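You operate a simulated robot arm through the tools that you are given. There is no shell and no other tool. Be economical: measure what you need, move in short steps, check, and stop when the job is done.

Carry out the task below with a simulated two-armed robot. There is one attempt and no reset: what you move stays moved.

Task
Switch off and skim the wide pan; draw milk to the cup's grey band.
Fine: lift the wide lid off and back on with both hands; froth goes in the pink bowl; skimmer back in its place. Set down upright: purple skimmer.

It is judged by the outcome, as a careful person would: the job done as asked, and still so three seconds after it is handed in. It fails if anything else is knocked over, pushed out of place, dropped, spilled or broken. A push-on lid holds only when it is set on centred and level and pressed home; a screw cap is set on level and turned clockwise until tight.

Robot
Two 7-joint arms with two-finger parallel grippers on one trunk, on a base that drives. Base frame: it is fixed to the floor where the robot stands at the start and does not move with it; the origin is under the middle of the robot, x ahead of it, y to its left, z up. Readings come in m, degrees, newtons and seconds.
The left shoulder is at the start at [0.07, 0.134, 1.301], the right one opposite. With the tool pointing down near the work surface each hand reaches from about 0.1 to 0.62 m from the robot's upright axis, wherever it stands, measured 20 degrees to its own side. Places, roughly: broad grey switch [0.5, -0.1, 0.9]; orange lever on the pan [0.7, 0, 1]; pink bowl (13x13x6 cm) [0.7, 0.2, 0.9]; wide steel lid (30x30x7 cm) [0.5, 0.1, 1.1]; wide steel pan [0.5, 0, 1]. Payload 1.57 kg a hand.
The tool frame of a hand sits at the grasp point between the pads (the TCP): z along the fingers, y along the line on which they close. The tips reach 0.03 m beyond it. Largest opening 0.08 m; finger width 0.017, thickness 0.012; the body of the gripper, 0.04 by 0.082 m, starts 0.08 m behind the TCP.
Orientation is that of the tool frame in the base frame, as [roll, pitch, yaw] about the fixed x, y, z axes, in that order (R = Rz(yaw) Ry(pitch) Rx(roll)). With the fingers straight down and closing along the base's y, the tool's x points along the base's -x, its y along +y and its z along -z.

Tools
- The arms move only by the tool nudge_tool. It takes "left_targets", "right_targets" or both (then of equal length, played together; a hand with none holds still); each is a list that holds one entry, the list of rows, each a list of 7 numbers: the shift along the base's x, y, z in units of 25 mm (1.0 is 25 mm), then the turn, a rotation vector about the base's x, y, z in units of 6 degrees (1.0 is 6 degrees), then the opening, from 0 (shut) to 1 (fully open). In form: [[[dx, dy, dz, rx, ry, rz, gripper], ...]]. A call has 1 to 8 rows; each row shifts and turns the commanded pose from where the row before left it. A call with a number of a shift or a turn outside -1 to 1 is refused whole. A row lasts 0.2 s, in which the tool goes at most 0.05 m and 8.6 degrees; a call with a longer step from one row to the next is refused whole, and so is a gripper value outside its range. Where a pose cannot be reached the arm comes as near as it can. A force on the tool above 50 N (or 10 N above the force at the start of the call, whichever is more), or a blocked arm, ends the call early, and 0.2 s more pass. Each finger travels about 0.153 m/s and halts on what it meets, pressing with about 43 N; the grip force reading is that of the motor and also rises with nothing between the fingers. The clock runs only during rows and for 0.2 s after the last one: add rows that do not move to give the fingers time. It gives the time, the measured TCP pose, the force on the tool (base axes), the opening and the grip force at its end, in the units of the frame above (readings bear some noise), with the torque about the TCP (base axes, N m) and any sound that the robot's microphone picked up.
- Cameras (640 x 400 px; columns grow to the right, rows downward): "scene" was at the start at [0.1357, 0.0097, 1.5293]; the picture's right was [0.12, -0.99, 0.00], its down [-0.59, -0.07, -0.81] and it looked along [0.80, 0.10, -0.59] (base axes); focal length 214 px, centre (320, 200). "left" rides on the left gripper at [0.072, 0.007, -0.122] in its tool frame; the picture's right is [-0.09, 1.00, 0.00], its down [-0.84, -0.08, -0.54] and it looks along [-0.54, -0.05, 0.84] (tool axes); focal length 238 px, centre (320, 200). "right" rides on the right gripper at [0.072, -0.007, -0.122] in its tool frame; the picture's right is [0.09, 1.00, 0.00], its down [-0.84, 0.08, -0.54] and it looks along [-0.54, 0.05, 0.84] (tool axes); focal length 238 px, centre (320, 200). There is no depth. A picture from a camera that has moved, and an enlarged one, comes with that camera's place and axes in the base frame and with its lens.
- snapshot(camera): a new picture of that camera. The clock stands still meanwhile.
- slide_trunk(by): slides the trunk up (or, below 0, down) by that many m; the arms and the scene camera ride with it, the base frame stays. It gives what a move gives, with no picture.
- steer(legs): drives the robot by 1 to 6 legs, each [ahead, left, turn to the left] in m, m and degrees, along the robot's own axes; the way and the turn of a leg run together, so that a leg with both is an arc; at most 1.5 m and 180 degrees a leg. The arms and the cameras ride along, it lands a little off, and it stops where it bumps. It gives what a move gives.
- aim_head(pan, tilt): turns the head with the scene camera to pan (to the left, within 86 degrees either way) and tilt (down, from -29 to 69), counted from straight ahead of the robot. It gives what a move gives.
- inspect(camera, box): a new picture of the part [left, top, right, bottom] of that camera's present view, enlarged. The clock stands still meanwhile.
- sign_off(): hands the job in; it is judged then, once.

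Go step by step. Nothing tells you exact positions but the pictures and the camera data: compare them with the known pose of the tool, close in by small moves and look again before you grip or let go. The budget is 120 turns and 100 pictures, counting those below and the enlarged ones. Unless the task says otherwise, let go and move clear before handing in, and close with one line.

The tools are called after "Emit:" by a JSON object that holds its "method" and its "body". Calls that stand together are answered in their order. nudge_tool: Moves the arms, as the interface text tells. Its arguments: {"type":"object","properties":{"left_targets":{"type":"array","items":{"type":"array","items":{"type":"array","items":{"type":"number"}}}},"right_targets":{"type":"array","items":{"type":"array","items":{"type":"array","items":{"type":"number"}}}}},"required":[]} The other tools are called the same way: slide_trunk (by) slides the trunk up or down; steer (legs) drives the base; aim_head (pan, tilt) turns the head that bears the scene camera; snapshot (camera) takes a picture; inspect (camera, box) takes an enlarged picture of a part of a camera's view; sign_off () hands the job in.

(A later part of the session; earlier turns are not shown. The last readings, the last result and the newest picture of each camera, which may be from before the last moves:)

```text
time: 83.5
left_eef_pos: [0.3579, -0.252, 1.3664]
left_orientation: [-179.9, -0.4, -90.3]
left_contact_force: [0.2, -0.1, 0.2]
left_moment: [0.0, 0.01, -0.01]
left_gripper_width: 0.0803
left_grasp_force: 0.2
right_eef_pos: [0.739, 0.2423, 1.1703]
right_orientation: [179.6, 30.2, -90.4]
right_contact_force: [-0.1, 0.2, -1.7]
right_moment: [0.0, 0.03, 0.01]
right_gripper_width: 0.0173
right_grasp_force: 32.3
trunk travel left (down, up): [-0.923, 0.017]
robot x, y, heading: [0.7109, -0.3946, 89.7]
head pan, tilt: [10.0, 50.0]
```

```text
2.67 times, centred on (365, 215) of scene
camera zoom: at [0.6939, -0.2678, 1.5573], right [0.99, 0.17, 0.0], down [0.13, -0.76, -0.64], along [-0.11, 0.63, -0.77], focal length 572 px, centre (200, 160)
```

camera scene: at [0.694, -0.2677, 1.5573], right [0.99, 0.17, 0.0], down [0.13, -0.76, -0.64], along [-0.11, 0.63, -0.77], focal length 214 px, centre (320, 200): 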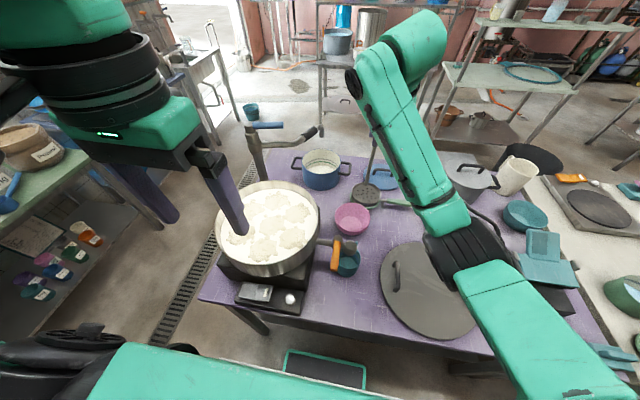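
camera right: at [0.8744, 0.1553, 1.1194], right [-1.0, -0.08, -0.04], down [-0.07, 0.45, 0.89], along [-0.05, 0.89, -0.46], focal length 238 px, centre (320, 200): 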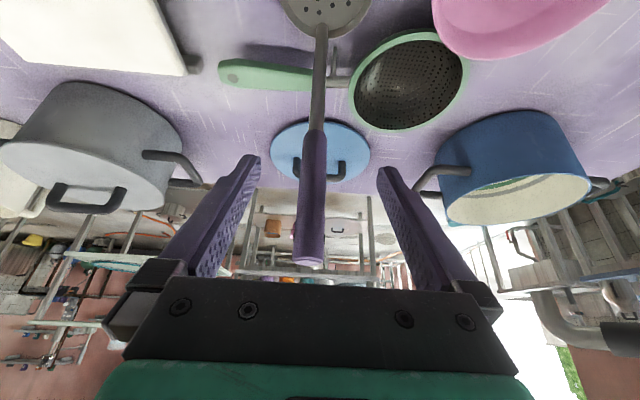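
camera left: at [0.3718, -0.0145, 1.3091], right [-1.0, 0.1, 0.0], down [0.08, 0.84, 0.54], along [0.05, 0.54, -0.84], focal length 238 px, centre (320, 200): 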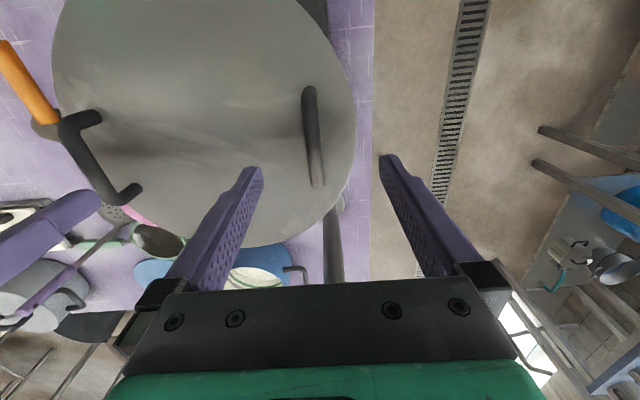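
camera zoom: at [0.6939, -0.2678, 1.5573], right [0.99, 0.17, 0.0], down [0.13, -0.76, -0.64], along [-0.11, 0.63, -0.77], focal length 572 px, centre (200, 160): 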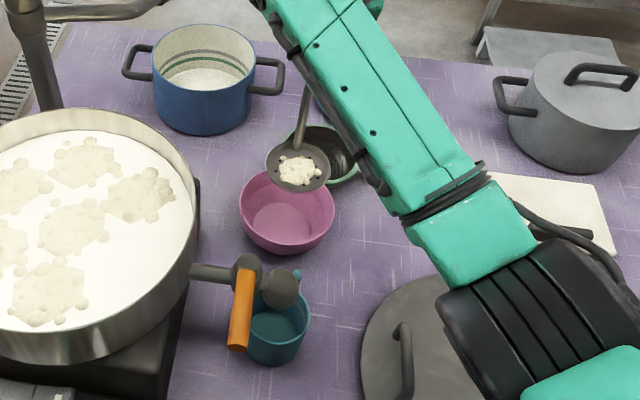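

The disc is over the bowl (bowl centre about (0.7315, 0.193)). I pour by rolling the skimmer sideways about y while holding the disc in place.

Emit:
{"method": "nudge_tool", "body": {"right_targets": [[[0.61, -0.06, -0.08, 0, 1, 0, 0], [0.61, -0.06, -0.12, 0, 1, 0, 0], [0.59, -0.06, -0.2, 0, 1, 0, 0], [0.57, -0.06, -0.28, 0, 1, 0, 0], [0.53, -0.05, -0.36, 0, 1, 0, 0], [0.5, -0.05, -0.4, 0, 1, 0, 0], [0.44, -0.05, -0.48, 0, 1, 0, 0], [0.39, -0.05, -0.52, 0, 1, 0, 0]]]}}

Emit:
{"method": "inspect", "body": {"camera": "scene", "box": [260, 140, 470, 290]}}

```text
time: 85.3
left_eef_pos: [0.3578, -0.2517, 1.3652]
left_orientation: [180.0, -0.3, -90.5]
left_contact_force: [0.9, 0.7, 0.1]
left_moment: [0.02, 0.0, 0.04]
left_gripper_width: 0.0799
left_grasp_force: 0.0
right_eef_pos: [0.8462, 0.2325, 1.1084]
right_orientation: [127.4, 19.4, -113.5]
right_contact_force: [0.8, 0.5, -2.4]
right_moment: [0.08, -0.21, 0.01]
right_gripper_width: 0.0171
right_grasp_force: 32.0
trunk travel left (down, up): [-0.923, 0.017]
robot x, y, heading: [0.706, -0.3928, 89.7]
head pan, tilt: [10.0, 50.0]
```

```text
2.67 times, centred on (365, 215) of scene
camera zoom: at [0.6953, -0.2674, 1.5573], right [0.99, 0.17, 0.0], down [0.13, -0.76, -0.64], along [-0.11, 0.63, -0.77], focal length 572 px, centre (200, 160)
```

zoom: 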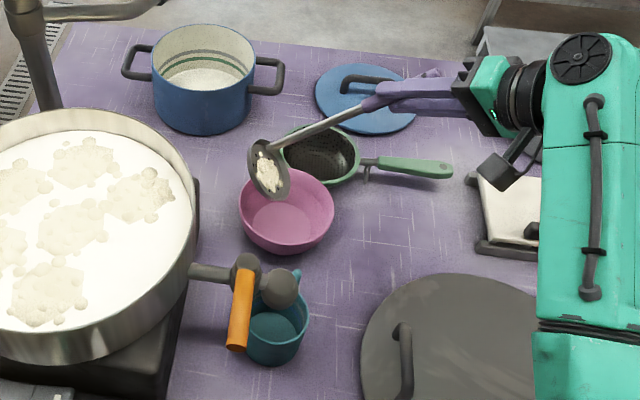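

The froth still clings at 48°. I tilt further, raising slightly to stay clear of the things at right.

Emit:
{"method": "nudge_tool", "body": {"right_targets": [[[0.44, 0, -0.36, 0, 1, 0, 0], [0.38, 0, -0.4, 0, 1, 0, 0], [0.36, 0, -0.46, 0, 1, 0, 0], [0.16, 0, -0.5, 0, 1, 0, 0], [0.16, 0, -0.48, 0, 1, 0, 0], [0, 0, 0, 0, 0, 0, 0]]]}}

Emit:
{"method": "inspect", "body": {"camera": "scene", "box": [260, 140, 470, 290]}}

```text
time: 86.7
left_eef_pos: [0.3584, -0.2515, 1.3639]
left_orientation: [-180.0, -0.3, -90.4]
left_contact_force: [-0.5, 0.0, -0.3]
left_moment: [0.05, -0.01, 0.01]
left_gripper_width: 0.0798
left_grasp_force: 0.1
right_eef_pos: [0.8822, 0.2336, 1.0549]
right_orientation: [100.1, 5.6, -119.7]
right_contact_force: [-1.2, 0.0, -1.7]
right_moment: [0.02, -0.28, 0.0]
right_gripper_width: 0.0172
right_grasp_force: 32.3
trunk travel left (down, up): [-0.923, 0.017]
robot x, y, heading: [0.7056, -0.3955, 89.7]
head pan, tilt: [10.0, 50.0]
```

```text
2.67 times, centred on (365, 215) of scene
camera zoom: at [0.6939, -0.2677, 1.5573], right [0.99, 0.17, 0.0], down [0.13, -0.76, -0.64], along [-0.11, 0.63, -0.77], focal length 572 px, centre (200, 160)
```

zoom: 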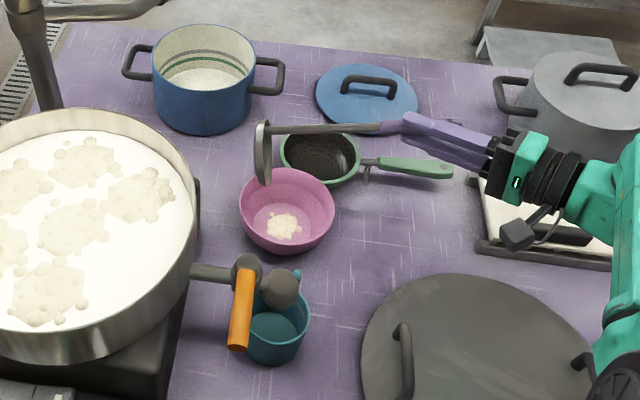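

The froth dropped into the bowl. I roll the skimmer back and return to the pan for the right-back patch.

Emit:
{"method": "nudge_tool", "body": {"right_targets": [[[-0.16, 0, 0.48, 0, -1, 0, 0], [-0.16, 0, 0.5, 0, -1, 0, 0], [-0.36, 0, 0.46, 0, -1, 0, 0], [-0.38, 0, 0.4, 0, -1, 0, 0], [-0.44, 0, 0.36, 0, -1, 0, 0], [-0.39, 0.05, 0.52, 0, -1, 0, 0], [-0.44, 0.05, 0.48, 0, -1, 0, 0], [-0.5, 0.05, 0.4, 0, -1, 0, 0]]]}}

Emit:
{"method": "nudge_tool", "body": {"right_targets": [[[-0.53, 0.05, 1, 0, -1, 0, 0], [-0.57, 0.06, 1, 0, -1, 0, 0], [-0.59, 0.06, 1, 0, -1, 0, 0], [-0.61, 0.06, 1, 0, -1, 0, 0], [-0.61, 0.06, 1, 0, -1, 0, 0], [-0.9, -0.5, 0.3, 0, 0, 0, 0], [-0.9, -0.5, 0.3, 0, 0, 0, 0], [-0.9, -0.5, 0.3, 0, 0, 0, 0]]]}}

```text
time: 88.5
left_eef_pos: [0.3563, -0.2524, 1.3655]
left_orientation: [-180.0, -0.3, -90.4]
left_contact_force: [0.0, 0.5, -0.8]
left_moment: [0.01, -0.04, 0.03]
left_gripper_width: 0.0801
left_grasp_force: 0.0
right_eef_pos: [0.8107, 0.2359, 1.1448]
right_orientation: [146.2, 25.5, -106.5]
right_contact_force: [-0.4, 0.2, -1.9]
right_moment: [0.04, -0.14, -0.04]
right_gripper_width: 0.0173
right_grasp_force: 32.0
trunk travel left (down, up): [-0.923, 0.017]
robot x, y, heading: [0.7058, -0.3935, 89.4]
head pan, tilt: [10.0, 50.0]
```

```text
time: 90.3
left_eef_pos: [0.3552, -0.2528, 1.3659]
left_orientation: [-179.9, -0.3, -90.3]
left_contact_force: [-0.5, 0.3, 0.1]
left_moment: [0.02, 0.04, -0.01]
left_gripper_width: 0.0799
left_grasp_force: 0.0
right_eef_pos: [0.6699, 0.2053, 1.2936]
right_orientation: [179.8, 30.2, -90.4]
right_contact_force: [-1.3, 0.3, -1.8]
right_moment: [0.02, -0.04, 0.03]
right_gripper_width: 0.0174
right_grasp_force: 32.5
trunk travel left (down, up): [-0.923, 0.017]
robot x, y, heading: [0.7086, -0.3893, 90.0]
head pan, tilt: [10.0, 50.0]
```

Now to the right-back patch: lateral, down into the milk, and up again.

Emit:
{"method": "nudge_tool", "body": {"right_targets": [[[-0.82, -0.56, 0, 0, 0, 0, 0], [-0.84, -0.57, 0, 0, 0, 0, 0], [-0.84, -0.57, 0, 0, 0, 0, 0], [-0.84, -0.57, 0, 0, 0, 0, 0], [-0.84, -0.57, 0, 0, 0, 0, 0], [0, 0, -0.8, 0, 0, 0, 0], [0, 0, -0.9, 0, 0, 0, 0], [0, 0, -0.9, 0, 0, 0, 0]]]}}

Emit:
{"method": "nudge_tool", "body": {"right_targets": [[[0, 0, -0.9, 0, 0, 0, 0], [0, 0, -0.8, 0, 0, 0, 0], [0, 0, 0, 0, 0, 0, 0], [0, 0, 0.3, 0, 0, 0, 0], [0, 0, 0.5, 0, 0, 0, 0], [0, 0, 0.8, 0, 0, 0, 0], [0, 0, 0.8, 0, 0, 0, 0], [0, 0, 0.8, 0, 0, 0, 0]]]}}

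Emit:
{"method": "inspect", "body": {"camera": "scene", "box": [190, 140, 400, 290]}}

```text
time: 92.1
left_eef_pos: [0.3555, -0.2527, 1.366]
left_orientation: [-180.0, -0.1, -90.4]
left_contact_force: [0.0, -0.4, -0.1]
left_moment: [0.01, -0.02, 0.01]
left_gripper_width: 0.0802
left_grasp_force: 0.1
right_eef_pos: [0.566, 0.1345, 1.228]
right_orientation: [179.7, 30.2, -90.4]
right_contact_force: [-1.0, -0.5, -1.8]
right_moment: [0.04, 0.02, 0.0]
right_gripper_width: 0.0171
right_grasp_force: 32.4
trunk travel left (down, up): [-0.923, 0.017]
robot x, y, heading: [0.7066, -0.394, 89.9]
head pan, tilt: [10.0, 50.0]
```

```text
time: 93.9
left_eef_pos: [0.3561, -0.2522, 1.3651]
left_orientation: [179.9, -0.3, -90.5]
left_contact_force: [-0.4, -0.4, 0.6]
left_moment: [0.0, 0.02, -0.06]
left_gripper_width: 0.0798
left_grasp_force: 0.0
right_eef_pos: [0.5658, 0.1341, 1.266]
right_orientation: [179.5, 30.2, -90.3]
right_contact_force: [0.4, 0.1, -0.9]
right_moment: [0.02, 0.04, -0.03]
right_gripper_width: 0.0171
right_grasp_force: 32.5
trunk travel left (down, up): [-0.923, 0.017]
robot x, y, heading: [0.7069, -0.394, 89.9]
head pan, tilt: [10.0, 50.0]
```

```text
2.67 times, centred on (295, 215) of scene
camera zoom: at [0.6941, -0.2678, 1.5573], right [0.99, 0.17, 0.0], down [0.13, -0.76, -0.64], along [-0.11, 0.63, -0.77], focal length 572 px, centre (387, 160)
```

zoom: 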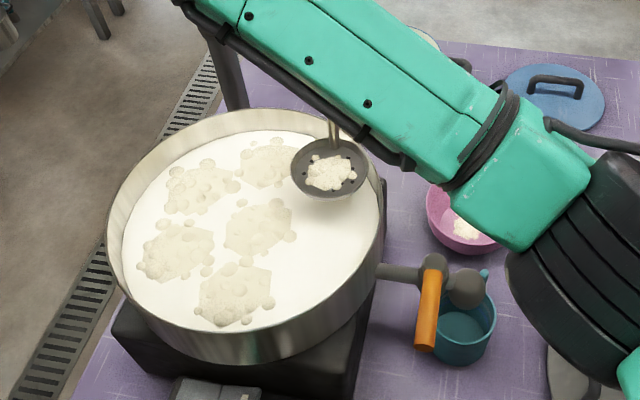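

The second patch is on the skimmer. I try adding the centre patch on the same trip.

Emit:
{"method": "nudge_tool", "body": {"right_targets": [[[-0.82, -0.69, 0, 0, 0, 0, 0], [-0.82, -0.69, 0, 0, 0, 0, 0], [-0.82, -0.69, 0, 0, 0, 0, 0], [0, 0, -0.83, 0, 0, 0, 0], [0, 0, -0.83, 0, 0, 0, 0], [0, 0, -0.83, 0, 0, 0, 0], [0, 0, -0.8, 0, 0, 0, 0], [0, 0, 0, 0, 0, 0, 0]]]}}

Emit:
{"method": "nudge_tool", "body": {"right_targets": [[[0, 0, 0.3, 0, 0, 0, 0], [0, 0, 0.5, 0, 0, 0, 0], [0, 0, 0.8, 0, 0, 0, 0], [0, 0, 0.8, 0, 0, 0, 0], [0, 0, 0.8, 0, 0, 0, 0]]]}}

Emit:
{"method": "inspect", "body": {"camera": "scene", "box": [190, 140, 400, 290]}}

```text
time: 95.7
left_eef_pos: [0.3569, -0.2506, 1.3667]
left_orientation: [-179.9, -0.4, -90.4]
left_contact_force: [0.2, -0.6, -1.4]
left_moment: [-0.02, 0.02, 0.02]
left_gripper_width: 0.0796
left_grasp_force: 0.1
right_eef_pos: [0.5051, 0.0834, 1.182]
right_orientation: [179.6, 30.0, -90.2]
right_contact_force: [-0.6, -0.1, -2.3]
right_moment: [0.05, -0.01, 0.03]
right_gripper_width: 0.0171
right_grasp_force: 32.8
trunk travel left (down, up): [-0.923, 0.017]
robot x, y, heading: [0.7093, -0.3909, 89.7]
head pan, tilt: [10.0, 50.0]
```

```text
time: 96.9
left_eef_pos: [0.3579, -0.2529, 1.3659]
left_orientation: [180.0, -0.2, -90.4]
left_contact_force: [0.4, -0.1, -0.1]
left_moment: [0.02, 0.01, 0.01]
left_gripper_width: 0.08
left_grasp_force: 0.1
right_eef_pos: [0.5058, 0.0829, 1.2624]
right_orientation: [179.6, 30.1, -90.3]
right_contact_force: [-0.2, -0.2, -1.6]
right_moment: [0.05, 0.0, 0.01]
right_gripper_width: 0.0173
right_grasp_force: 32.1
trunk travel left (down, up): [-0.923, 0.017]
robot x, y, heading: [0.705, -0.3917, 89.5]
head pan, tilt: [10.0, 50.0]
```

```text
2.67 times, centred on (295, 215) of scene
camera zoom: at [0.6938, -0.2682, 1.5573], right [0.99, 0.17, 0.0], down [0.13, -0.76, -0.64], along [-0.11, 0.63, -0.77], focal length 572 px, centre (387, 160)
```

zoom: 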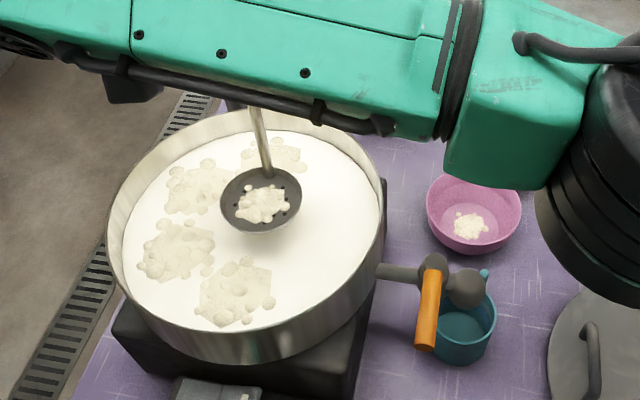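

The centre patch joined the load. I go on to the back patch.

Emit:
{"method": "nudge_tool", "body": {"right_targets": [[[-0.15, 0.87, 0, 0, 0, 0, 0], [-0.15, 0.87, 0, 0, 0, 0, 0], [-0.15, 0.87, 0, 0, 0, 0, 0], [-0.15, 0.87, 0, 0, 0, 0, 0], [0, 0, -0.8, 0, 0, 0, 0], [0, 0, -0.8, 0, 0, 0, 0], [0, 0, -0.8, 0, 0, 0, 0], [0, 0, -0.8, 0, 0, 0, 0]]]}}

Emit:
{"method": "nudge_tool", "body": {"right_targets": [[[0, 0, 0, 0, 0, 0, 0], [0, 0, 0.3, 0, 0, 0, 0], [0, 0, 0.5, 0, 0, 0, 0], [0, 0, 0.8, 0, 0, 0, 0], [0, 0, 0.8, 0, 0, 0, 0], [0, 0, 0.8, 0, 0, 0, 0]]]}}

Emit:
{"method": "inspect", "body": {"camera": "scene", "box": [190, 140, 400, 290]}}

```text
time: 98.7
left_eef_pos: [0.3566, -0.2516, 1.3664]
left_orientation: [-180.0, -0.3, -90.4]
left_contact_force: [-0.2, 0.0, 0.0]
left_moment: [-0.01, 0.03, 0.03]
left_gripper_width: 0.0799
left_grasp_force: 0.1
right_eef_pos: [0.5049, 0.0962, 1.1817]
right_orientation: [179.6, 30.1, -90.4]
right_contact_force: [-0.5, 0.1, -2.0]
right_moment: [0.04, 0.02, 0.05]
right_gripper_width: 0.0171
right_grasp_force: 32.1
right hand out of reach, approached as far as the arm can: row 1, 2, 3, 4
trunk travel left (down, up): [-0.923, 0.017]
robot x, y, heading: [0.7062, -0.3907, 89.9]
head pan, tilt: [10.0, 50.0]
```

```text
time: 100.1
left_eef_pos: [0.3567, -0.2531, 1.3657]
left_orientation: [-179.9, -0.3, -90.4]
left_contact_force: [-0.1, -0.3, -0.4]
left_moment: [0.01, 0.02, -0.01]
left_gripper_width: 0.0802
left_grasp_force: 0.0
right_eef_pos: [0.5054, 0.0951, 1.2626]
right_orientation: [179.5, 30.1, -90.3]
right_contact_force: [0.8, 0.5, -2.9]
right_moment: [0.02, 0.01, 0.0]
right_gripper_width: 0.0172
right_grasp_force: 31.9
trunk travel left (down, up): [-0.923, 0.017]
robot x, y, heading: [0.7085, -0.3953, 89.6]
head pan, tilt: [10.0, 50.0]
```

```text
2.67 times, centred on (295, 215) of scene
camera zoom: at [0.6937, -0.2685, 1.5573], right [0.99, 0.17, 0.0], down [0.13, -0.75, -0.64], along [-0.11, 0.63, -0.77], focal length 572 px, centre (387, 160)
```

zoom: 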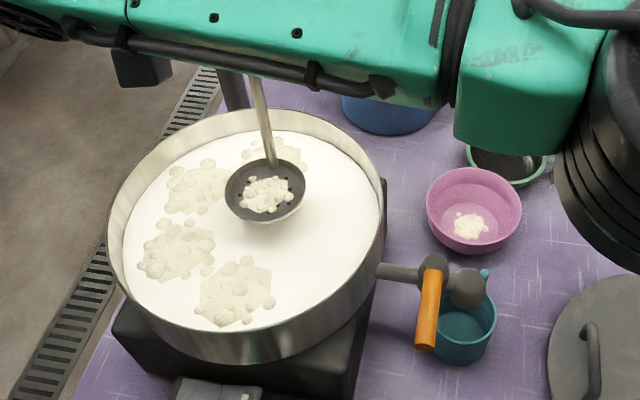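

The right arm can't reach further left from here. I pull the hand right, drive 0.22 m to the left, and go on.

Emit:
{"method": "nudge_tool", "body": {"right_targets": [[[0.9, -0.3, 0.2, 0, 0, 0, 0], [0.9, -0.3, 0.2, 0, 0, 0, 0], [0.9, -0.3, 0.2, 0, 0, 0, 0], [0.9, -0.3, 0.2, 0, 0, 0, 0], [0.9, -0.3, 0, 0, 0, 0, 0], [0.9, -0.3, 0, 0, 0, 0, 0], [0.9, 0, 0, 0, 0, 0, 0], [0.9, 0, 0, 0, 0, 0, 0]]]}}

Emit:
{"method": "steer", "body": {"legs": [[0, 0.22, 0]]}}

Emit:
{"method": "aim_head", "body": {"pan": 0, "tilt": 50}}

```text
time: 101.9
left_eef_pos: [0.3593, -0.2517, 1.367]
left_orientation: [179.9, -0.3, -90.4]
left_contact_force: [0.2, -0.9, -0.7]
left_moment: [0.01, 0.05, 0.03]
left_gripper_width: 0.0799
left_grasp_force: 0.1
right_eef_pos: [0.6872, 0.0512, 1.283]
right_orientation: [179.4, 30.1, -90.3]
right_contact_force: [-0.3, 0.1, -1.5]
right_moment: [0.02, 0.01, 0.0]
right_gripper_width: 0.0173
right_grasp_force: 32.6
trunk travel left (down, up): [-0.923, 0.017]
robot x, y, heading: [0.7089, -0.3892, 89.6]
head pan, tilt: [10.0, 50.0]
```

```text
time: 103.6
left_eef_pos: [0.142, -0.2523, 1.3668]
left_orientation: [179.8, -0.4, -90.3]
left_contact_force: [0.9, -1.1, -0.8]
left_moment: [0.0, 0.04, -0.01]
left_gripper_width: 0.08
left_grasp_force: 0.0
right_eef_pos: [0.4702, 0.0531, 1.2815]
right_orientation: [179.4, 30.1, -90.4]
right_contact_force: [0.8, -0.3, -2.4]
right_moment: [0.02, -0.02, 0.01]
right_gripper_width: 0.0173
right_grasp_force: 31.9
trunk travel left (down, up): [-0.923, 0.017]
robot x, y, heading: [0.4877, -0.3926, 89.8]
head pan, tilt: [10.0, 50.0]
```

```text
time: 104.3
left_eef_pos: [0.1378, -0.251, 1.366]
left_orientation: [-180.0, -0.3, -90.3]
left_contact_force: [-0.1, 0.8, 0.2]
left_moment: [0.01, -0.01, -0.01]
left_gripper_width: 0.0803
left_grasp_force: 0.0
right_eef_pos: [0.4662, 0.0525, 1.2829]
right_orientation: [179.7, 30.1, -90.3]
right_contact_force: [-0.4, -0.6, -1.0]
right_moment: [0.06, 0.03, -0.02]
right_gripper_width: 0.0172
right_grasp_force: 32.7
trunk travel left (down, up): [-0.923, 0.017]
robot x, y, heading: [0.4884, -0.394, 89.7]
head pan, tilt: [0.0, 50.0]
```

Now positioned for the rest. First the front patch.

Emit:
{"method": "nudge_tool", "body": {"right_targets": [[[0.75, -0.92, 0, 0, 0, 0, 0], [0.75, -0.92, 0, 0, 0, 0, 0], [0, 0, -0.8, 0, 0, 0, 0], [0, 0, -0.8, 0, 0, 0, 0], [0, 0, -0.8, 0, 0, 0, 0], [0, 0, -0.8, 0, 0, 0, 0], [0, 0, -0.8, 0, 0, 0, 0], [0, 0, 0, 0, 0, 0, 0]]]}}

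Emit:
{"method": "nudge_tool", "body": {"right_targets": [[[0, 0, 0.3, 0, 0, 0, 0], [0, 0, 0.5, 0, 0, 0, 0], [0, 0, 0.8, 0, 0, 0, 0], [0, 0, 0.8, 0, 0, 0, 0], [0, 0, 0.8, 0, 0, 0, 0]]]}}

Emit:
{"method": "snapshot", "body": {"camera": "scene"}}

```text
time: 106.1
left_eef_pos: [0.1375, -0.2526, 1.3663]
left_orientation: [-180.0, -0.2, -90.4]
left_contact_force: [0.1, 0.1, -0.7]
left_moment: [0.01, 0.03, -0.01]
left_gripper_width: 0.0801
left_grasp_force: 0.0
right_eef_pos: [0.5035, 0.0061, 1.1816]
right_orientation: [179.6, 30.2, -90.4]
right_contact_force: [-0.7, 0.4, 2.0]
right_moment: [0.14, 0.05, -0.03]
right_gripper_width: 0.0171
right_grasp_force: 32.4
trunk travel left (down, up): [-0.923, 0.017]
robot x, y, heading: [0.4883, -0.3948, 90.1]
head pan, tilt: [0.0, 50.0]
```

```text
time: 107.3
left_eef_pos: [0.137, -0.2522, 1.3659]
left_orientation: [-180.0, -0.2, -90.4]
left_contact_force: [-0.6, 0.6, 0.1]
left_moment: [0.02, 0.02, 0.02]
left_gripper_width: 0.0801
left_grasp_force: 0.1
right_eef_pos: [0.5018, 0.0069, 1.2629]
right_orientation: [179.7, 30.1, -90.4]
right_contact_force: [-0.6, -0.6, -0.7]
right_moment: [0.02, 0.01, 0.01]
right_gripper_width: 0.0171
right_grasp_force: 32.0
trunk travel left (down, up): [-0.923, 0.017]
robot x, y, heading: [0.4885, -0.3914, 89.9]
head pan, tilt: [0.0, 50.0]
```

```text
39 pictures are left
camera scene: at [0.4871, -0.2662, 1.5573], right [1.0, 0.0, 0.0], down [0.0, -0.77, -0.64], along [0.0, 0.64, -0.77], focal length 214 px, centre (320, 200)
```

scene: 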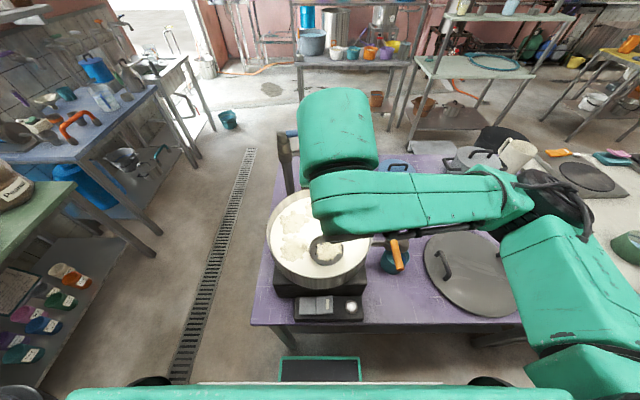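

On to the left-front and left-back patches.

Emit:
{"method": "nudge_tool", "body": {"right_targets": [[[-0.77, 0.36, 0, 0, 0, 0, 0], [-0.77, 0.36, 0, 0, 0, 0, 0], [-0.77, 0.36, 0, 0, 0, 0, 0], [-0.75, 0.36, 0, 0, 0, 0, 0], [0, 0, -0.8, 0, 0, 0, 0], [0, 0, -0.8, 0, 0, 0, 0], [0, 0, -0.8, 0, 0, 0, 0], [0, 0, -0.8, 0, 0, 0, 0]]]}}

Emit:
{"method": "nudge_tool", "body": {"right_targets": [[[0, 0, 0, 0, 0, 0, 0], [0, 0, 0.4, 0, 0, 0, 0], [0, 0, 0.8, 0, 0, 0, 0], [0, 0, 0.8, 0, 0, 0, 0], [-0.12, 0.8, 0.2, 0, 0, 0, 0], [-0.12, 0.8, 0, 0, 0, 0, 0], [-0.12, 0.8, 0, 0, 0, 0, 0], [-0.1, 0.8, -0.2, 0, 0, 0, 0]]]}}

Emit:
{"method": "inspect", "body": {"camera": "scene", "box": [230, 150, 430, 300]}}

```text
time: 109.1
left_eef_pos: [0.138, -0.2505, 1.3655]
left_orientation: [180.0, -0.2, -90.3]
left_contact_force: [-0.1, -0.9, 0.4]
left_moment: [0.01, 0.01, -0.01]
left_gripper_width: 0.0797
left_grasp_force: 0.0
right_eef_pos: [0.4252, 0.0418, 1.1815]
right_orientation: [179.6, 30.2, -90.4]
right_contact_force: [-0.1, 0.1, -0.6]
right_moment: [0.08, 0.02, -0.03]
right_gripper_width: 0.0172
right_grasp_force: 31.9
trunk travel left (down, up): [-0.923, 0.017]
robot x, y, heading: [0.4867, -0.3918, 89.8]
head pan, tilt: [0.0, 50.0]
```

```text
time: 110.9
left_eef_pos: [0.1372, -0.2508, 1.3659]
left_orientation: [-180.0, -0.3, -90.3]
left_contact_force: [0.0, -0.2, -0.5]
left_moment: [-0.02, 0.01, 0.02]
left_gripper_width: 0.0798
left_grasp_force: 0.1
right_eef_pos: [0.4134, 0.1236, 1.2327]
right_orientation: [179.6, 30.1, -90.3]
right_contact_force: [-0.6, -0.5, -1.5]
right_moment: [0.02, -0.01, 0.02]
right_gripper_width: 0.0172
right_grasp_force: 32.4
trunk travel left (down, up): [-0.923, 0.017]
robot x, y, heading: [0.4882, -0.3945, 90.1]
head pan, tilt: [0.0, 50.0]
```

```text
2.67 times, centred on (330, 225) of scene
camera zoom: at [0.4868, -0.2649, 1.5572], right [1.0, 0.0, 0.0], down [0.0, -0.77, -0.64], along [0.0, 0.64, -0.77], focal length 572 px, centre (293, 133)
```

zoom: 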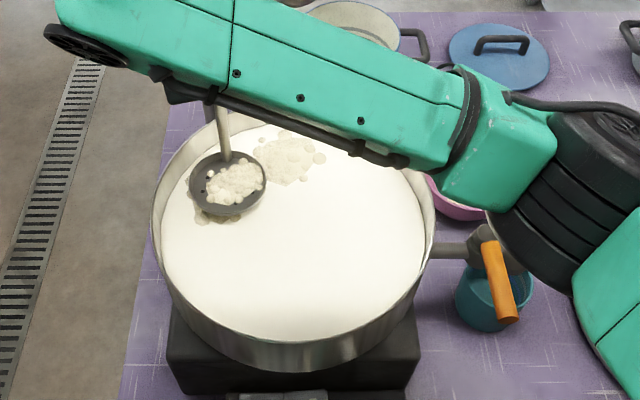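

Two patches remain. Down and up here, then the back one.

Emit:
{"method": "nudge_tool", "body": {"right_targets": [[[0, 0, -0.7, 0, 0, 0, 0], [0, 0, -0.7, 0, 0, 0, 0], [0, 0, -0.6, 0, 0, 0, 0], [0, 0, 0, 0, 0, 0, 0], [0, 0, 0.4, 0, 0, 0, 0], [0, 0, 0.8, 0, 0, 0, 0], [0, 0, 0.8, 0, 0, 0, 0]]]}}

Emit:
{"method": "nudge_tool", "body": {"right_targets": [[[0.93, 0.69, 0.2, 0, 0, 0, 0], [0.93, 0.69, 0, 0, 0, 0, 0], [0.93, 0.69, 0, 0, 0, 0, 0], [0, 0, -0.6, 0, 0, 0, 0], [0, 0, -0.8, 0, 0, 0, 0], [0, 0, -0.8, 0, 0, 0, 0], [0, 0, 0, 0, 0, 0, 0], [0, 0, 0.3, 0, 0, 0, 0]]]}}

Emit:
{"method": "nudge_tool", "body": {"right_targets": [[[0, 0, 0.5, 0, 0, 0, 0], [0, 0, 0.8, 0, 0, 0, 0], [0, 0, 0.8, 0, 0, 0, 0], [0, -0.3, 0.8, 0, 0, 0, 0], [0, -0.6, 0.8, 0, 0, 0, 0]]]}}

Emit:
{"method": "inspect", "body": {"camera": "scene", "box": [230, 150, 430, 300]}}

```text
time: 112.5
left_eef_pos: [0.1362, -0.2505, 1.3659]
left_orientation: [180.0, -0.2, -90.4]
left_contact_force: [-0.1, -0.3, 0.6]
left_moment: [0.03, -0.02, 0.01]
left_gripper_width: 0.0801
left_grasp_force: 0.1
right_eef_pos: [0.4154, 0.1213, 1.2307]
right_orientation: [179.7, 30.1, -90.3]
right_contact_force: [0.2, -0.1, -1.4]
right_moment: [0.04, -0.03, 0.01]
right_gripper_width: 0.0173
right_grasp_force: 32.3
trunk travel left (down, up): [-0.923, 0.017]
robot x, y, heading: [0.4847, -0.3933, 89.9]
head pan, tilt: [0.0, 50.0]
```

```text
time: 114.3
left_eef_pos: [0.1376, -0.2513, 1.3658]
left_orientation: [179.9, -0.3, -90.3]
left_contact_force: [0.2, -0.1, 0.2]
left_moment: [-0.02, 0.02, -0.02]
left_gripper_width: 0.0799
left_grasp_force: 0.2
right_eef_pos: [0.4849, 0.173, 1.1903]
right_orientation: [179.7, 30.1, -90.3]
right_contact_force: [-0.2, -0.1, -1.8]
right_moment: [-0.01, 0.0, -0.02]
right_gripper_width: 0.0173
right_grasp_force: 32.3
trunk travel left (down, up): [-0.923, 0.017]
robot x, y, heading: [0.4882, -0.3928, 89.7]
head pan, tilt: [0.0, 50.0]
```

```text
time: 115.5
left_eef_pos: [0.1394, -0.2516, 1.3667]
left_orientation: [179.9, -0.2, -90.4]
left_contact_force: [0.4, 0.6, 0.5]
left_moment: [-0.01, -0.04, -0.01]
left_gripper_width: 0.0803
left_grasp_force: 0.0
right_eef_pos: [0.4864, 0.1508, 1.2813]
right_orientation: [179.5, 30.1, -90.4]
right_contact_force: [-0.2, -0.2, -2.0]
right_moment: [0.01, -0.01, 0.04]
right_gripper_width: 0.0171
right_grasp_force: 31.6
trunk travel left (down, up): [-0.923, 0.017]
robot x, y, heading: [0.4888, -0.3926, 89.8]
head pan, tilt: [0.0, 50.0]
```

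```text
2.67 times, centred on (330, 225) of scene
camera zoom: at [0.4896, -0.2664, 1.5573], right [1.0, 0.0, 0.0], down [0.0, -0.77, -0.64], along [0.0, 0.64, -0.77], focal length 572 px, centre (293, 133)
```

zoom: 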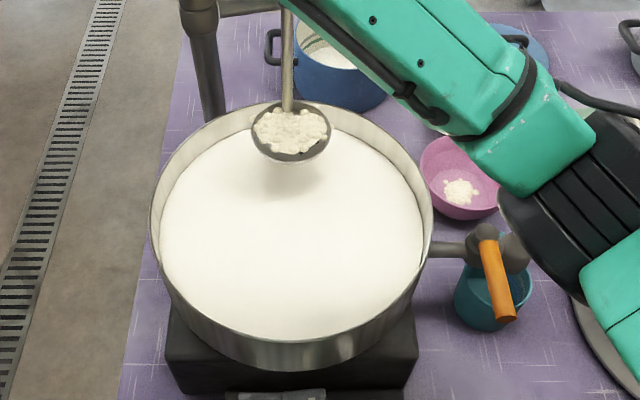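

The milk is clear and the full load sits on the skimmer. I drive back right 0.22 m, above the bowl.

Emit:
{"method": "steer", "body": {"legs": [[0, -0.22, 0]]}}

Emit:
{"method": "aim_head", "body": {"pan": 10, "tilt": 50}}

```text
time: 117.2
left_eef_pos: [0.3498, -0.2529, 1.3642]
left_orientation: [-179.7, -0.3, -90.4]
left_contact_force: [-0.1, -0.4, -0.6]
left_moment: [0.02, -0.01, -0.02]
left_gripper_width: 0.08
left_grasp_force: 0.2
right_eef_pos: [0.6971, 0.1491, 1.282]
right_orientation: [179.9, 30.1, -90.1]
right_contact_force: [0.0, 1.0, -2.3]
right_moment: [0.0, -0.03, -0.03]
right_gripper_width: 0.0174
right_grasp_force: 32.2
trunk travel left (down, up): [-0.923, 0.017]
robot x, y, heading: [0.7039, -0.3941, 89.8]
head pan, tilt: [0.0, 50.0]
```

```text
time: 117.9
left_eef_pos: [0.3537, -0.2525, 1.3651]
left_orientation: [180.0, -0.4, -90.4]
left_contact_force: [-0.2, -0.7, 0.5]
left_moment: [0.0, -0.06, 0.01]
left_gripper_width: 0.08
left_grasp_force: 0.1
right_eef_pos: [0.7001, 0.1502, 1.2817]
right_orientation: [179.8, 30.0, -90.2]
right_contact_force: [-1.0, -0.6, -1.8]
right_moment: [0.01, 0.04, 0.04]
right_gripper_width: 0.0174
right_grasp_force: 31.6
trunk travel left (down, up): [-0.923, 0.017]
robot x, y, heading: [0.7052, -0.3922, 89.7]
head pan, tilt: [10.0, 50.0]
```

Over the bowl and down.

Emit:
{"method": "nudge_tool", "body": {"right_targets": [[[0.39, 0.92, 0, 0, 0, 0, 0], [0.39, 0.92, 0, 0, 0, 0, 0], [0.39, 0.92, -0.2, 0, 0, 0, 0], [0.39, 0.92, -0.4, 0, 0, 0, 0], [0, 0, -0.95, 0, 0, 0, 0], [0, 0, -0.95, 0, 0, 0, 0], [0, 0, -0.95, 0, 0, 0, 0], [0, 0, -0.95, 0, 0, 0, 0]]]}}

Emit:
{"method": "inspect", "body": {"camera": "scene", "box": [260, 140, 470, 290]}}

```text
time: 119.7
left_eef_pos: [0.3544, -0.2518, 1.3664]
left_orientation: [180.0, -0.3, -90.4]
left_contact_force: [0.3, -0.4, -0.8]
left_moment: [0.02, -0.02, 0.02]
left_gripper_width: 0.08
left_grasp_force: 0.0
right_eef_pos: [0.7403, 0.2419, 1.1718]
right_orientation: [179.7, 30.2, -90.2]
right_contact_force: [0.0, -0.3, -1.8]
right_moment: [0.02, -0.01, 0.01]
right_gripper_width: 0.0173
right_grasp_force: 32.7
trunk travel left (down, up): [-0.923, 0.017]
robot x, y, heading: [0.7049, -0.3931, 89.9]
head pan, tilt: [10.0, 50.0]
```

```text
2.67 times, centred on (365, 215) of scene
camera zoom: at [0.6909, -0.267, 1.5573], right [0.99, 0.17, 0.0], down [0.13, -0.76, -0.64], along [-0.11, 0.63, -0.77], focal length 572 px, centre (200, 160)
```

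zoom: 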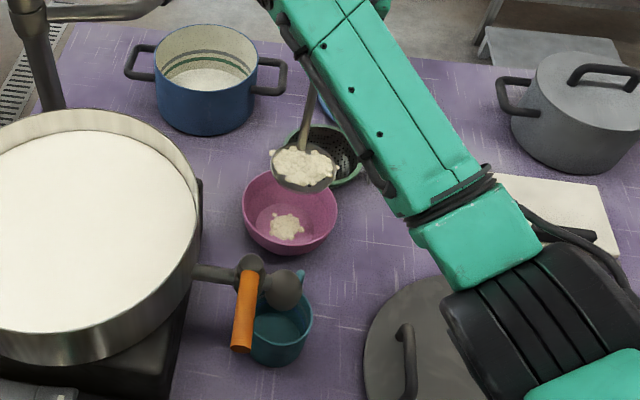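

Same position as before; I pour again the same way, biased slightly toward the bowl's middle.

Emit:
{"method": "nudge_tool", "body": {"right_targets": [[[0.61, -0.08, -0.08, 0, 1, 0, 0], [0.61, -0.08, -0.12, 0, 1, 0, 0], [0.59, -0.08, -0.2, 0, 1, 0, 0], [0.57, -0.08, -0.28, 0, 1, 0, 0], [0.53, -0.08, -0.36, 0, 1, 0, 0], [0.5, -0.08, -0.4, 0, 1, 0, 0], [0.44, -0.08, -0.48, 0, 1, 0, 0], [0.39, -0.08, -0.52, 0, 1, 0, 0]]]}}

Emit:
{"method": "nudge_tool", "body": {"right_targets": [[[0.44, 0, -0.36, 0, 1, 0, 0], [0.38, 0, -0.4, 0, 1, 0, 0], [0.36, 0, -0.46, 0, 1, 0, 0], [0.16, 0, -0.5, 0, 1, 0, 0], [0.16, 0, -0.48, 0, 1, 0, 0], [0, 0, 0, 0, 0, 0, 0], [0, 0, 0, 0, 0, 0, 0]]]}}

Emit:
{"method": "inspect", "body": {"camera": "scene", "box": [260, 140, 470, 290]}}

```text
time: 121.5
left_eef_pos: [0.3556, -0.2524, 1.3657]
left_orientation: [179.9, -0.3, -90.4]
left_contact_force: [0.7, 0.0, -0.1]
left_moment: [-0.02, -0.01, 0.02]
left_gripper_width: 0.0801
left_grasp_force: 0.0
right_eef_pos: [0.8478, 0.2266, 1.1092]
right_orientation: [127.6, 19.4, -113.5]
right_contact_force: [-0.4, -0.8, -1.2]
right_moment: [0.02, -0.18, 0.02]
right_gripper_width: 0.0172
right_grasp_force: 31.9
trunk travel left (down, up): [-0.923, 0.017]
robot x, y, heading: [0.7072, -0.3907, 89.9]
head pan, tilt: [10.0, 50.0]
```

```text
time: 123.1
left_eef_pos: [0.3535, -0.2529, 1.367]
left_orientation: [180.0, -0.3, -90.3]
left_contact_force: [0.3, -0.1, -0.3]
left_moment: [0.01, -0.02, 0.0]
left_gripper_width: 0.0799
left_grasp_force: 0.1
right_eef_pos: [0.883, 0.2245, 1.0551]
right_orientation: [100.1, 5.8, -119.6]
right_contact_force: [-0.1, -0.2, -1.4]
right_moment: [0.03, -0.32, -0.02]
right_gripper_width: 0.017
right_grasp_force: 32.4
trunk travel left (down, up): [-0.923, 0.017]
robot x, y, heading: [0.701, -0.3939, 89.8]
head pan, tilt: [10.0, 50.0]
```

```text
2.67 times, centred on (365, 215) of scene
camera zoom: at [0.6906, -0.2679, 1.5573], right [0.99, 0.17, 0.0], down [0.13, -0.75, -0.64], along [-0.11, 0.63, -0.77], focal length 572 px, centre (200, 160)
```

zoom: 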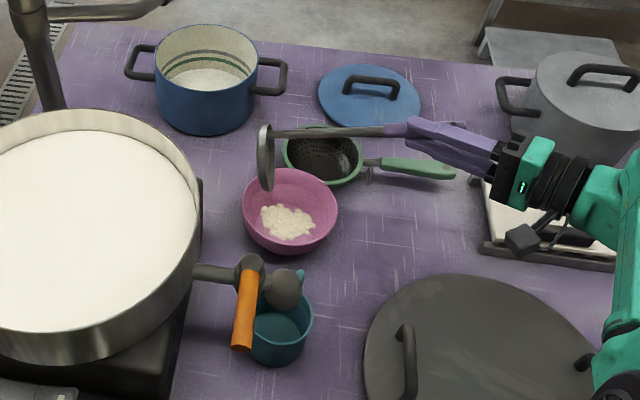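

All the froth is in the bowl. I roll the skimmer upright again and carry it back to its place.

Emit:
{"method": "nudge_tool", "body": {"right_targets": [[[-0.16, 0, 0.48, 0, -1, 0, 0], [-0.16, 0, 0.5, 0, -1, 0, 0], [-0.36, 0, 0.46, 0, -1, 0, 0], [-0.38, 0, 0.4, 0, -1, 0, 0], [-0.44, 0, 0.36, 0, -1, 0, 0], [-0.39, 0.08, 0.52, 0, -1, 0, 0], [-0.44, 0.08, 0.48, 0, -1, 0, 0], [-0.5, 0.08, 0.4, 0, -1, 0, 0]]]}}

Emit:
{"method": "nudge_tool", "body": {"right_targets": [[[-0.4, 0.08, 0.36, 0, -1, 0, 0], [-0.3, 0.08, 0.28, 0, -1, 0, 0], [-0.2, 0.08, 0.2, 0, -1, 0, 0], [0, 0.08, 0.12, 0, -1, 0, 0], [0, 0.08, 0.08, 0, -1, 0, 0], [0, 0.3, 0, 0, 0, 0, 0], [0, 0.3, 0, 0, 0, 0, 0], [0, 0, 0, 0, 0, 0, 0]]]}}

```text
time: 124.9
left_eef_pos: [0.3536, -0.2515, 1.3649]
left_orientation: [-179.9, -0.3, -90.4]
left_contact_force: [-1.3, 0.0, 0.6]
left_moment: [-0.02, -0.03, 0.02]
left_gripper_width: 0.0799
left_grasp_force: 0.1
right_eef_pos: [0.8126, 0.2333, 1.147]
right_orientation: [146.1, 25.7, -106.2]
right_contact_force: [0.0, 0.3, -0.9]
right_moment: [0.05, -0.16, -0.01]
right_gripper_width: 0.0174
right_grasp_force: 31.7
trunk travel left (down, up): [-0.923, 0.017]
robot x, y, heading: [0.7044, -0.3932, 89.7]
head pan, tilt: [10.0, 50.0]
```

```text
time: 126.7
left_eef_pos: [0.3546, -0.2519, 1.3647]
left_orientation: [-180.0, -0.2, -90.4]
left_contact_force: [0.4, -0.1, -0.5]
left_moment: [0.0, 0.01, -0.01]
left_gripper_width: 0.0798
left_grasp_force: 0.1
right_eef_pos: [0.7899, 0.2574, 1.1727]
right_orientation: [179.7, 30.1, -90.3]
right_contact_force: [0.2, 0.1, -2.2]
right_moment: [0.01, 0.03, 0.0]
right_gripper_width: 0.0171
right_grasp_force: 32.2
trunk travel left (down, up): [-0.923, 0.017]
robot x, y, heading: [0.7043, -0.3955, 89.6]
head pan, tilt: [10.0, 50.0]
```

Orientation is back exactly; now over its home spot and down.

Emit:
{"method": "nudge_tool", "body": {"right_targets": [[[0.78, 0.2, 0, 0, 0, 0, 0], [0.78, 0.2, 0, 0, 0, 0, 0], [0.78, 0.2, 0, 0, 0, 0, 0], [0.77, 0.2, 0, 0, 0, 0, 0], [0, 0, -0.9, 0, 0, 0, 0], [0, 0, -0.9, 0, 0, 0, 0], [0, 0, -0.9, 0, 0, 0, 0], [0, 0, -0.8, 0, 0, 0, 0]]]}}

Emit:
{"method": "inspect", "body": {"camera": "scene", "box": [300, 120, 460, 240]}}

```text
time: 128.5
left_eef_pos: [0.3548, -0.2514, 1.3675]
left_orientation: [180.0, -0.3, -90.3]
left_contact_force: [0.3, 0.6, 0.3]
left_moment: [-0.01, -0.03, -0.01]
left_gripper_width: 0.0801
left_grasp_force: 0.0
right_eef_pos: [0.8671, 0.2769, 1.0832]
right_orientation: [179.6, 30.2, -90.3]
right_contact_force: [-0.7, 0.4, -1.0]
right_moment: [0.05, 0.0, -0.01]
right_gripper_width: 0.0172
right_grasp_force: 32.1
trunk travel left (down, up): [-0.923, 0.017]
robot x, y, heading: [0.7061, -0.3941, 89.7]
head pan, tilt: [10.0, 50.0]
```

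```text
3.33 times, centred on (380, 180) of scene
camera zoom: at [0.6914, -0.2671, 1.5573], right [0.99, 0.17, 0.0], down [0.13, -0.76, -0.64], along [-0.11, 0.63, -0.77], focal length 715 px, centre (120, 267)
```

zoom: 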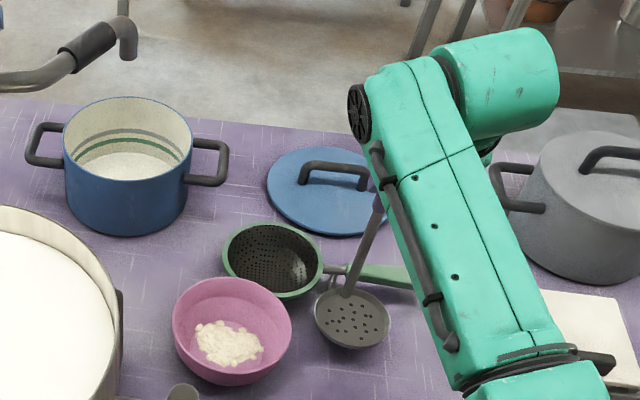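

I set it down gently.

Emit:
{"method": "nudge_tool", "body": {"right_targets": [[[0, 0, -0.5, 0, 0, 0, 0], [0, 0, -0.4, 0, 0, 0, 0], [0, 0, -0.2, 0, 0, 0, 0], [0, 0, -0.1, 0, 0, 0, 0], [0, 0, -0.08, 0, 0, 0, 0], [0, 0, -0.06, 0, 0, 0, 0], [0, 0, 0, 0, 0, 0, 0]]]}}

```text
time: 130.1
left_eef_pos: [0.3546, -0.2531, 1.3662]
left_orientation: [-179.9, -0.2, -90.5]
left_contact_force: [0.1, -0.1, 0.7]
left_moment: [0.0, -0.03, 0.0]
left_gripper_width: 0.08
left_grasp_force: 0.0
right_eef_pos: [0.8679, 0.2781, 1.0519]
right_orientation: [179.5, 30.2, -90.2]
right_contact_force: [0.4, 0.8, 1.6]
right_moment: [0.18, -0.07, 0.0]
right_gripper_width: 0.0171
right_grasp_force: 32.4
trunk travel left (down, up): [-0.923, 0.017]
robot x, y, heading: [0.7048, -0.3944, 89.8]
head pan, tilt: [10.0, 50.0]
```

Contact is beginning; one more millimetre, then I release and look.

Emit:
{"method": "nudge_tool", "body": {"right_targets": [[[0, 0, -0.05, 0, 0, 0, 0], [0, 0, 0, 0, 0, 0, 0], [0, 0, 0, 0, 0, 0, 0.25], [0, 0, 0, 0, 0, 0, 0.5], [0, 0, 0, 0, 0, 0, 1], [0, 0, 0, 0, 0, 0, 1], [0, 0, 0, 0, 0, 0, 1]]]}}

Emit:
{"method": "snapshot", "body": {"camera": "right"}}

```text
time: 131.7
left_eef_pos: [0.355, -0.2525, 1.3663]
left_orientation: [-180.0, -0.2, -90.5]
left_contact_force: [-0.4, -0.5, 0.2]
left_moment: [-0.02, -0.02, 0.02]
left_gripper_width: 0.0797
left_grasp_force: 0.0
right_eef_pos: [0.868, 0.2771, 1.051]
right_orientation: [179.6, 30.2, -90.2]
right_contact_force: [0.4, 0.3, -0.7]
right_moment: [-0.01, -0.01, 0.0]
right_gripper_width: 0.0802
right_grasp_force: 0.1
trunk travel left (down, up): [-0.923, 0.017]
robot x, y, heading: [0.7063, -0.3926, 89.9]
head pan, tilt: [10.0, 50.0]
```

```text
33 pictures are left
camera right: at [0.8752, 0.1544, 1.119], right [-1.0, -0.08, -0.04], down [-0.07, 0.45, 0.89], along [-0.05, 0.89, -0.46], focal length 238 px, centre (320, 200)
```

right: 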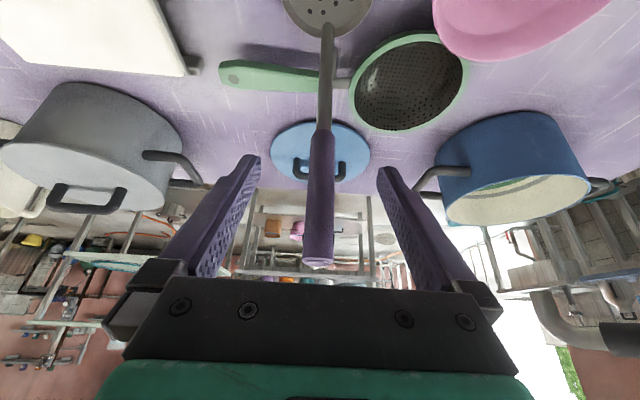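

It stands by itself. I withdraw along the tool axis.

Emit:
{"method": "nudge_tool", "body": {"right_targets": [[[0, -0.4, 0.7, 0, 0, 0, 1], [0, -0.5, 0.87, 0, 0, 0, 1], [0, -0.5, 0.87, 0, 0, 0, 1], [0, -0.5, 0.87, 0, 0, 0, 1], [0, -0.5, 0.87, 0, 0, 0, 1], [0, -0.8, 0.6, -1, 0, 0, 1], [0, -1, 0, -1, 0, 0, 1], [0, -1, 0, -1, 0, 0, 1]]]}}

Emit:
{"method": "nudge_tool", "body": {"right_targets": [[[0, -1, 0, -1, 0, 0, 1], [0, -1, 0, -1, 0, 0, 1], [0, -1, 0, 0, 0, 0, 1], [0, -1, 0, 0, 0, 0, 1], [0, -1, 0, 0, 0, 0, 1]]]}}

Emit:
{"method": "inspect", "body": {"camera": "scene", "box": [200, 120, 480, 300]}}

Emit:
{"method": "inspect", "body": {"camera": "scene", "box": [320, 200, 400, 270]}}

```text
time: 133.5
left_eef_pos: [0.3586, -0.2538, 1.368]
left_orientation: [179.8, -0.1, -90.2]
left_contact_force: [0.6, 0.0, -0.4]
left_moment: [0.02, 0.03, 0.02]
left_gripper_width: 0.0804
left_grasp_force: 0.0
right_eef_pos: [0.8719, 0.1464, 1.1692]
right_orientation: [179.5, 12.3, -90.4]
right_contact_force: [0.4, -0.4, 0.0]
right_moment: [0.04, -0.03, -0.01]
right_gripper_width: 0.0801
right_grasp_force: 0.1
trunk travel left (down, up): [-0.923, 0.017]
robot x, y, heading: [0.7044, -0.3927, 90.1]
head pan, tilt: [10.0, 50.0]
```

```text
time: 134.7
left_eef_pos: [0.3543, -0.2535, 1.3658]
left_orientation: [179.9, -0.2, -90.4]
left_contact_force: [-0.1, -0.2, 0.7]
left_moment: [-0.01, -0.02, 0.01]
left_gripper_width: 0.0802
left_grasp_force: 0.1
right_eef_pos: [0.8692, 0.0201, 1.1698]
right_orientation: [179.7, 0.1, -90.4]
right_contact_force: [-0.6, -0.5, -0.3]
right_moment: [0.0, -0.01, 0.0]
right_gripper_width: 0.0803
right_grasp_force: 0.0
trunk travel left (down, up): [-0.923, 0.017]
robot x, y, heading: [0.705, -0.392, 89.8]
head pan, tilt: [10.0, 50.0]
```

```text
2.22 times, centred on (340, 210) of scene
camera zoom: at [0.6915, -0.2692, 1.5575], right [0.99, 0.17, 0.0], down [0.13, -0.75, -0.64], along [-0.11, 0.63, -0.77], focal length 477 px, centre (276, 178)
```

zoom: 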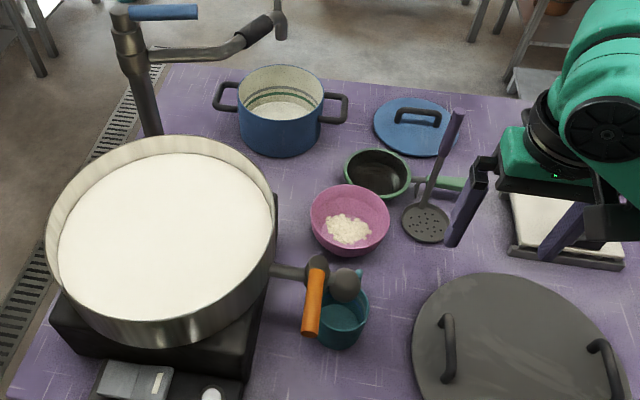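

```text
5.71 times, centred on (360, 235) of scene
camera zoom: at [0.6915, -0.2692, 1.5575], right [0.99, 0.17, 0.0], down [0.13, -0.75, -0.64], along [-0.11, 0.63, -0.77], focal length 1226 px, centre (91, 0)
```

zoom: 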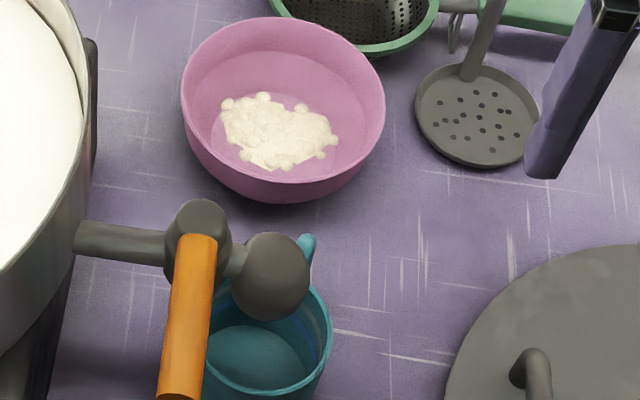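

The skimmer stands upright in its place. Next is the tap; I bring the right wrist camera in front of it for a close look.

Emit:
{"method": "nudge_tool", "body": {"right_targets": [[[-0.3, -0.95, 0, 0, 0, 0, 1], [-0.3, -0.95, 0, 0, 0, 0, 1], [-0.3, -0.95, 0, 0, 0, 0, 1], [-0.3, -0.95, -0.4, 0, 0, 0, 1], [-0.3, -0.95, -0.7, 0, 0, 0, 1], [-0.3, -0.95, -0.8, 0, 0, 0, 1], [-0.3, -0.95, -0.8, 0, 0, 0, 1], [-0.3, -0.95, -0.8, 0, 0, 0, 1]]]}}

Emit:
{"method": "snapshot", "body": {"camera": "right"}}

```text
time: 136.5
left_eef_pos: [0.354, -0.2521, 1.3658]
left_orientation: [180.0, -0.2, -90.4]
left_contact_force: [0.0, 0.4, 0.7]
left_moment: [-0.02, 0.01, -0.02]
left_gripper_width: 0.0799
left_grasp_force: 0.1
right_eef_pos: [0.8418, -0.0567, 1.1662]
right_orientation: [179.7, 0.1, -90.1]
right_contact_force: [-0.6, -0.4, -0.5]
right_moment: [0.0, 0.01, 0.02]
right_gripper_width: 0.0799
right_grasp_force: 0.1
right hand out of reach, approached as far as the arm can: row 4, 5, 6, 7, 8
trunk travel left (down, up): [-0.923, 0.017]
robot x, y, heading: [0.7021, -0.3968, 90.0]
head pan, tilt: [10.0, 50.0]
```

```text
30 pictures are left
camera right: at [0.8496, -0.1283, 1.2872], right [-1.0, -0.09, 0.0], down [-0.07, 0.84, 0.54], along [-0.05, 0.54, -0.84], focal length 238 px, centre (320, 200)
```

right: 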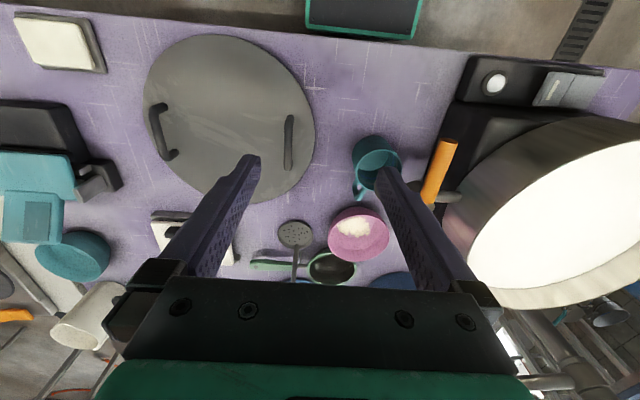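

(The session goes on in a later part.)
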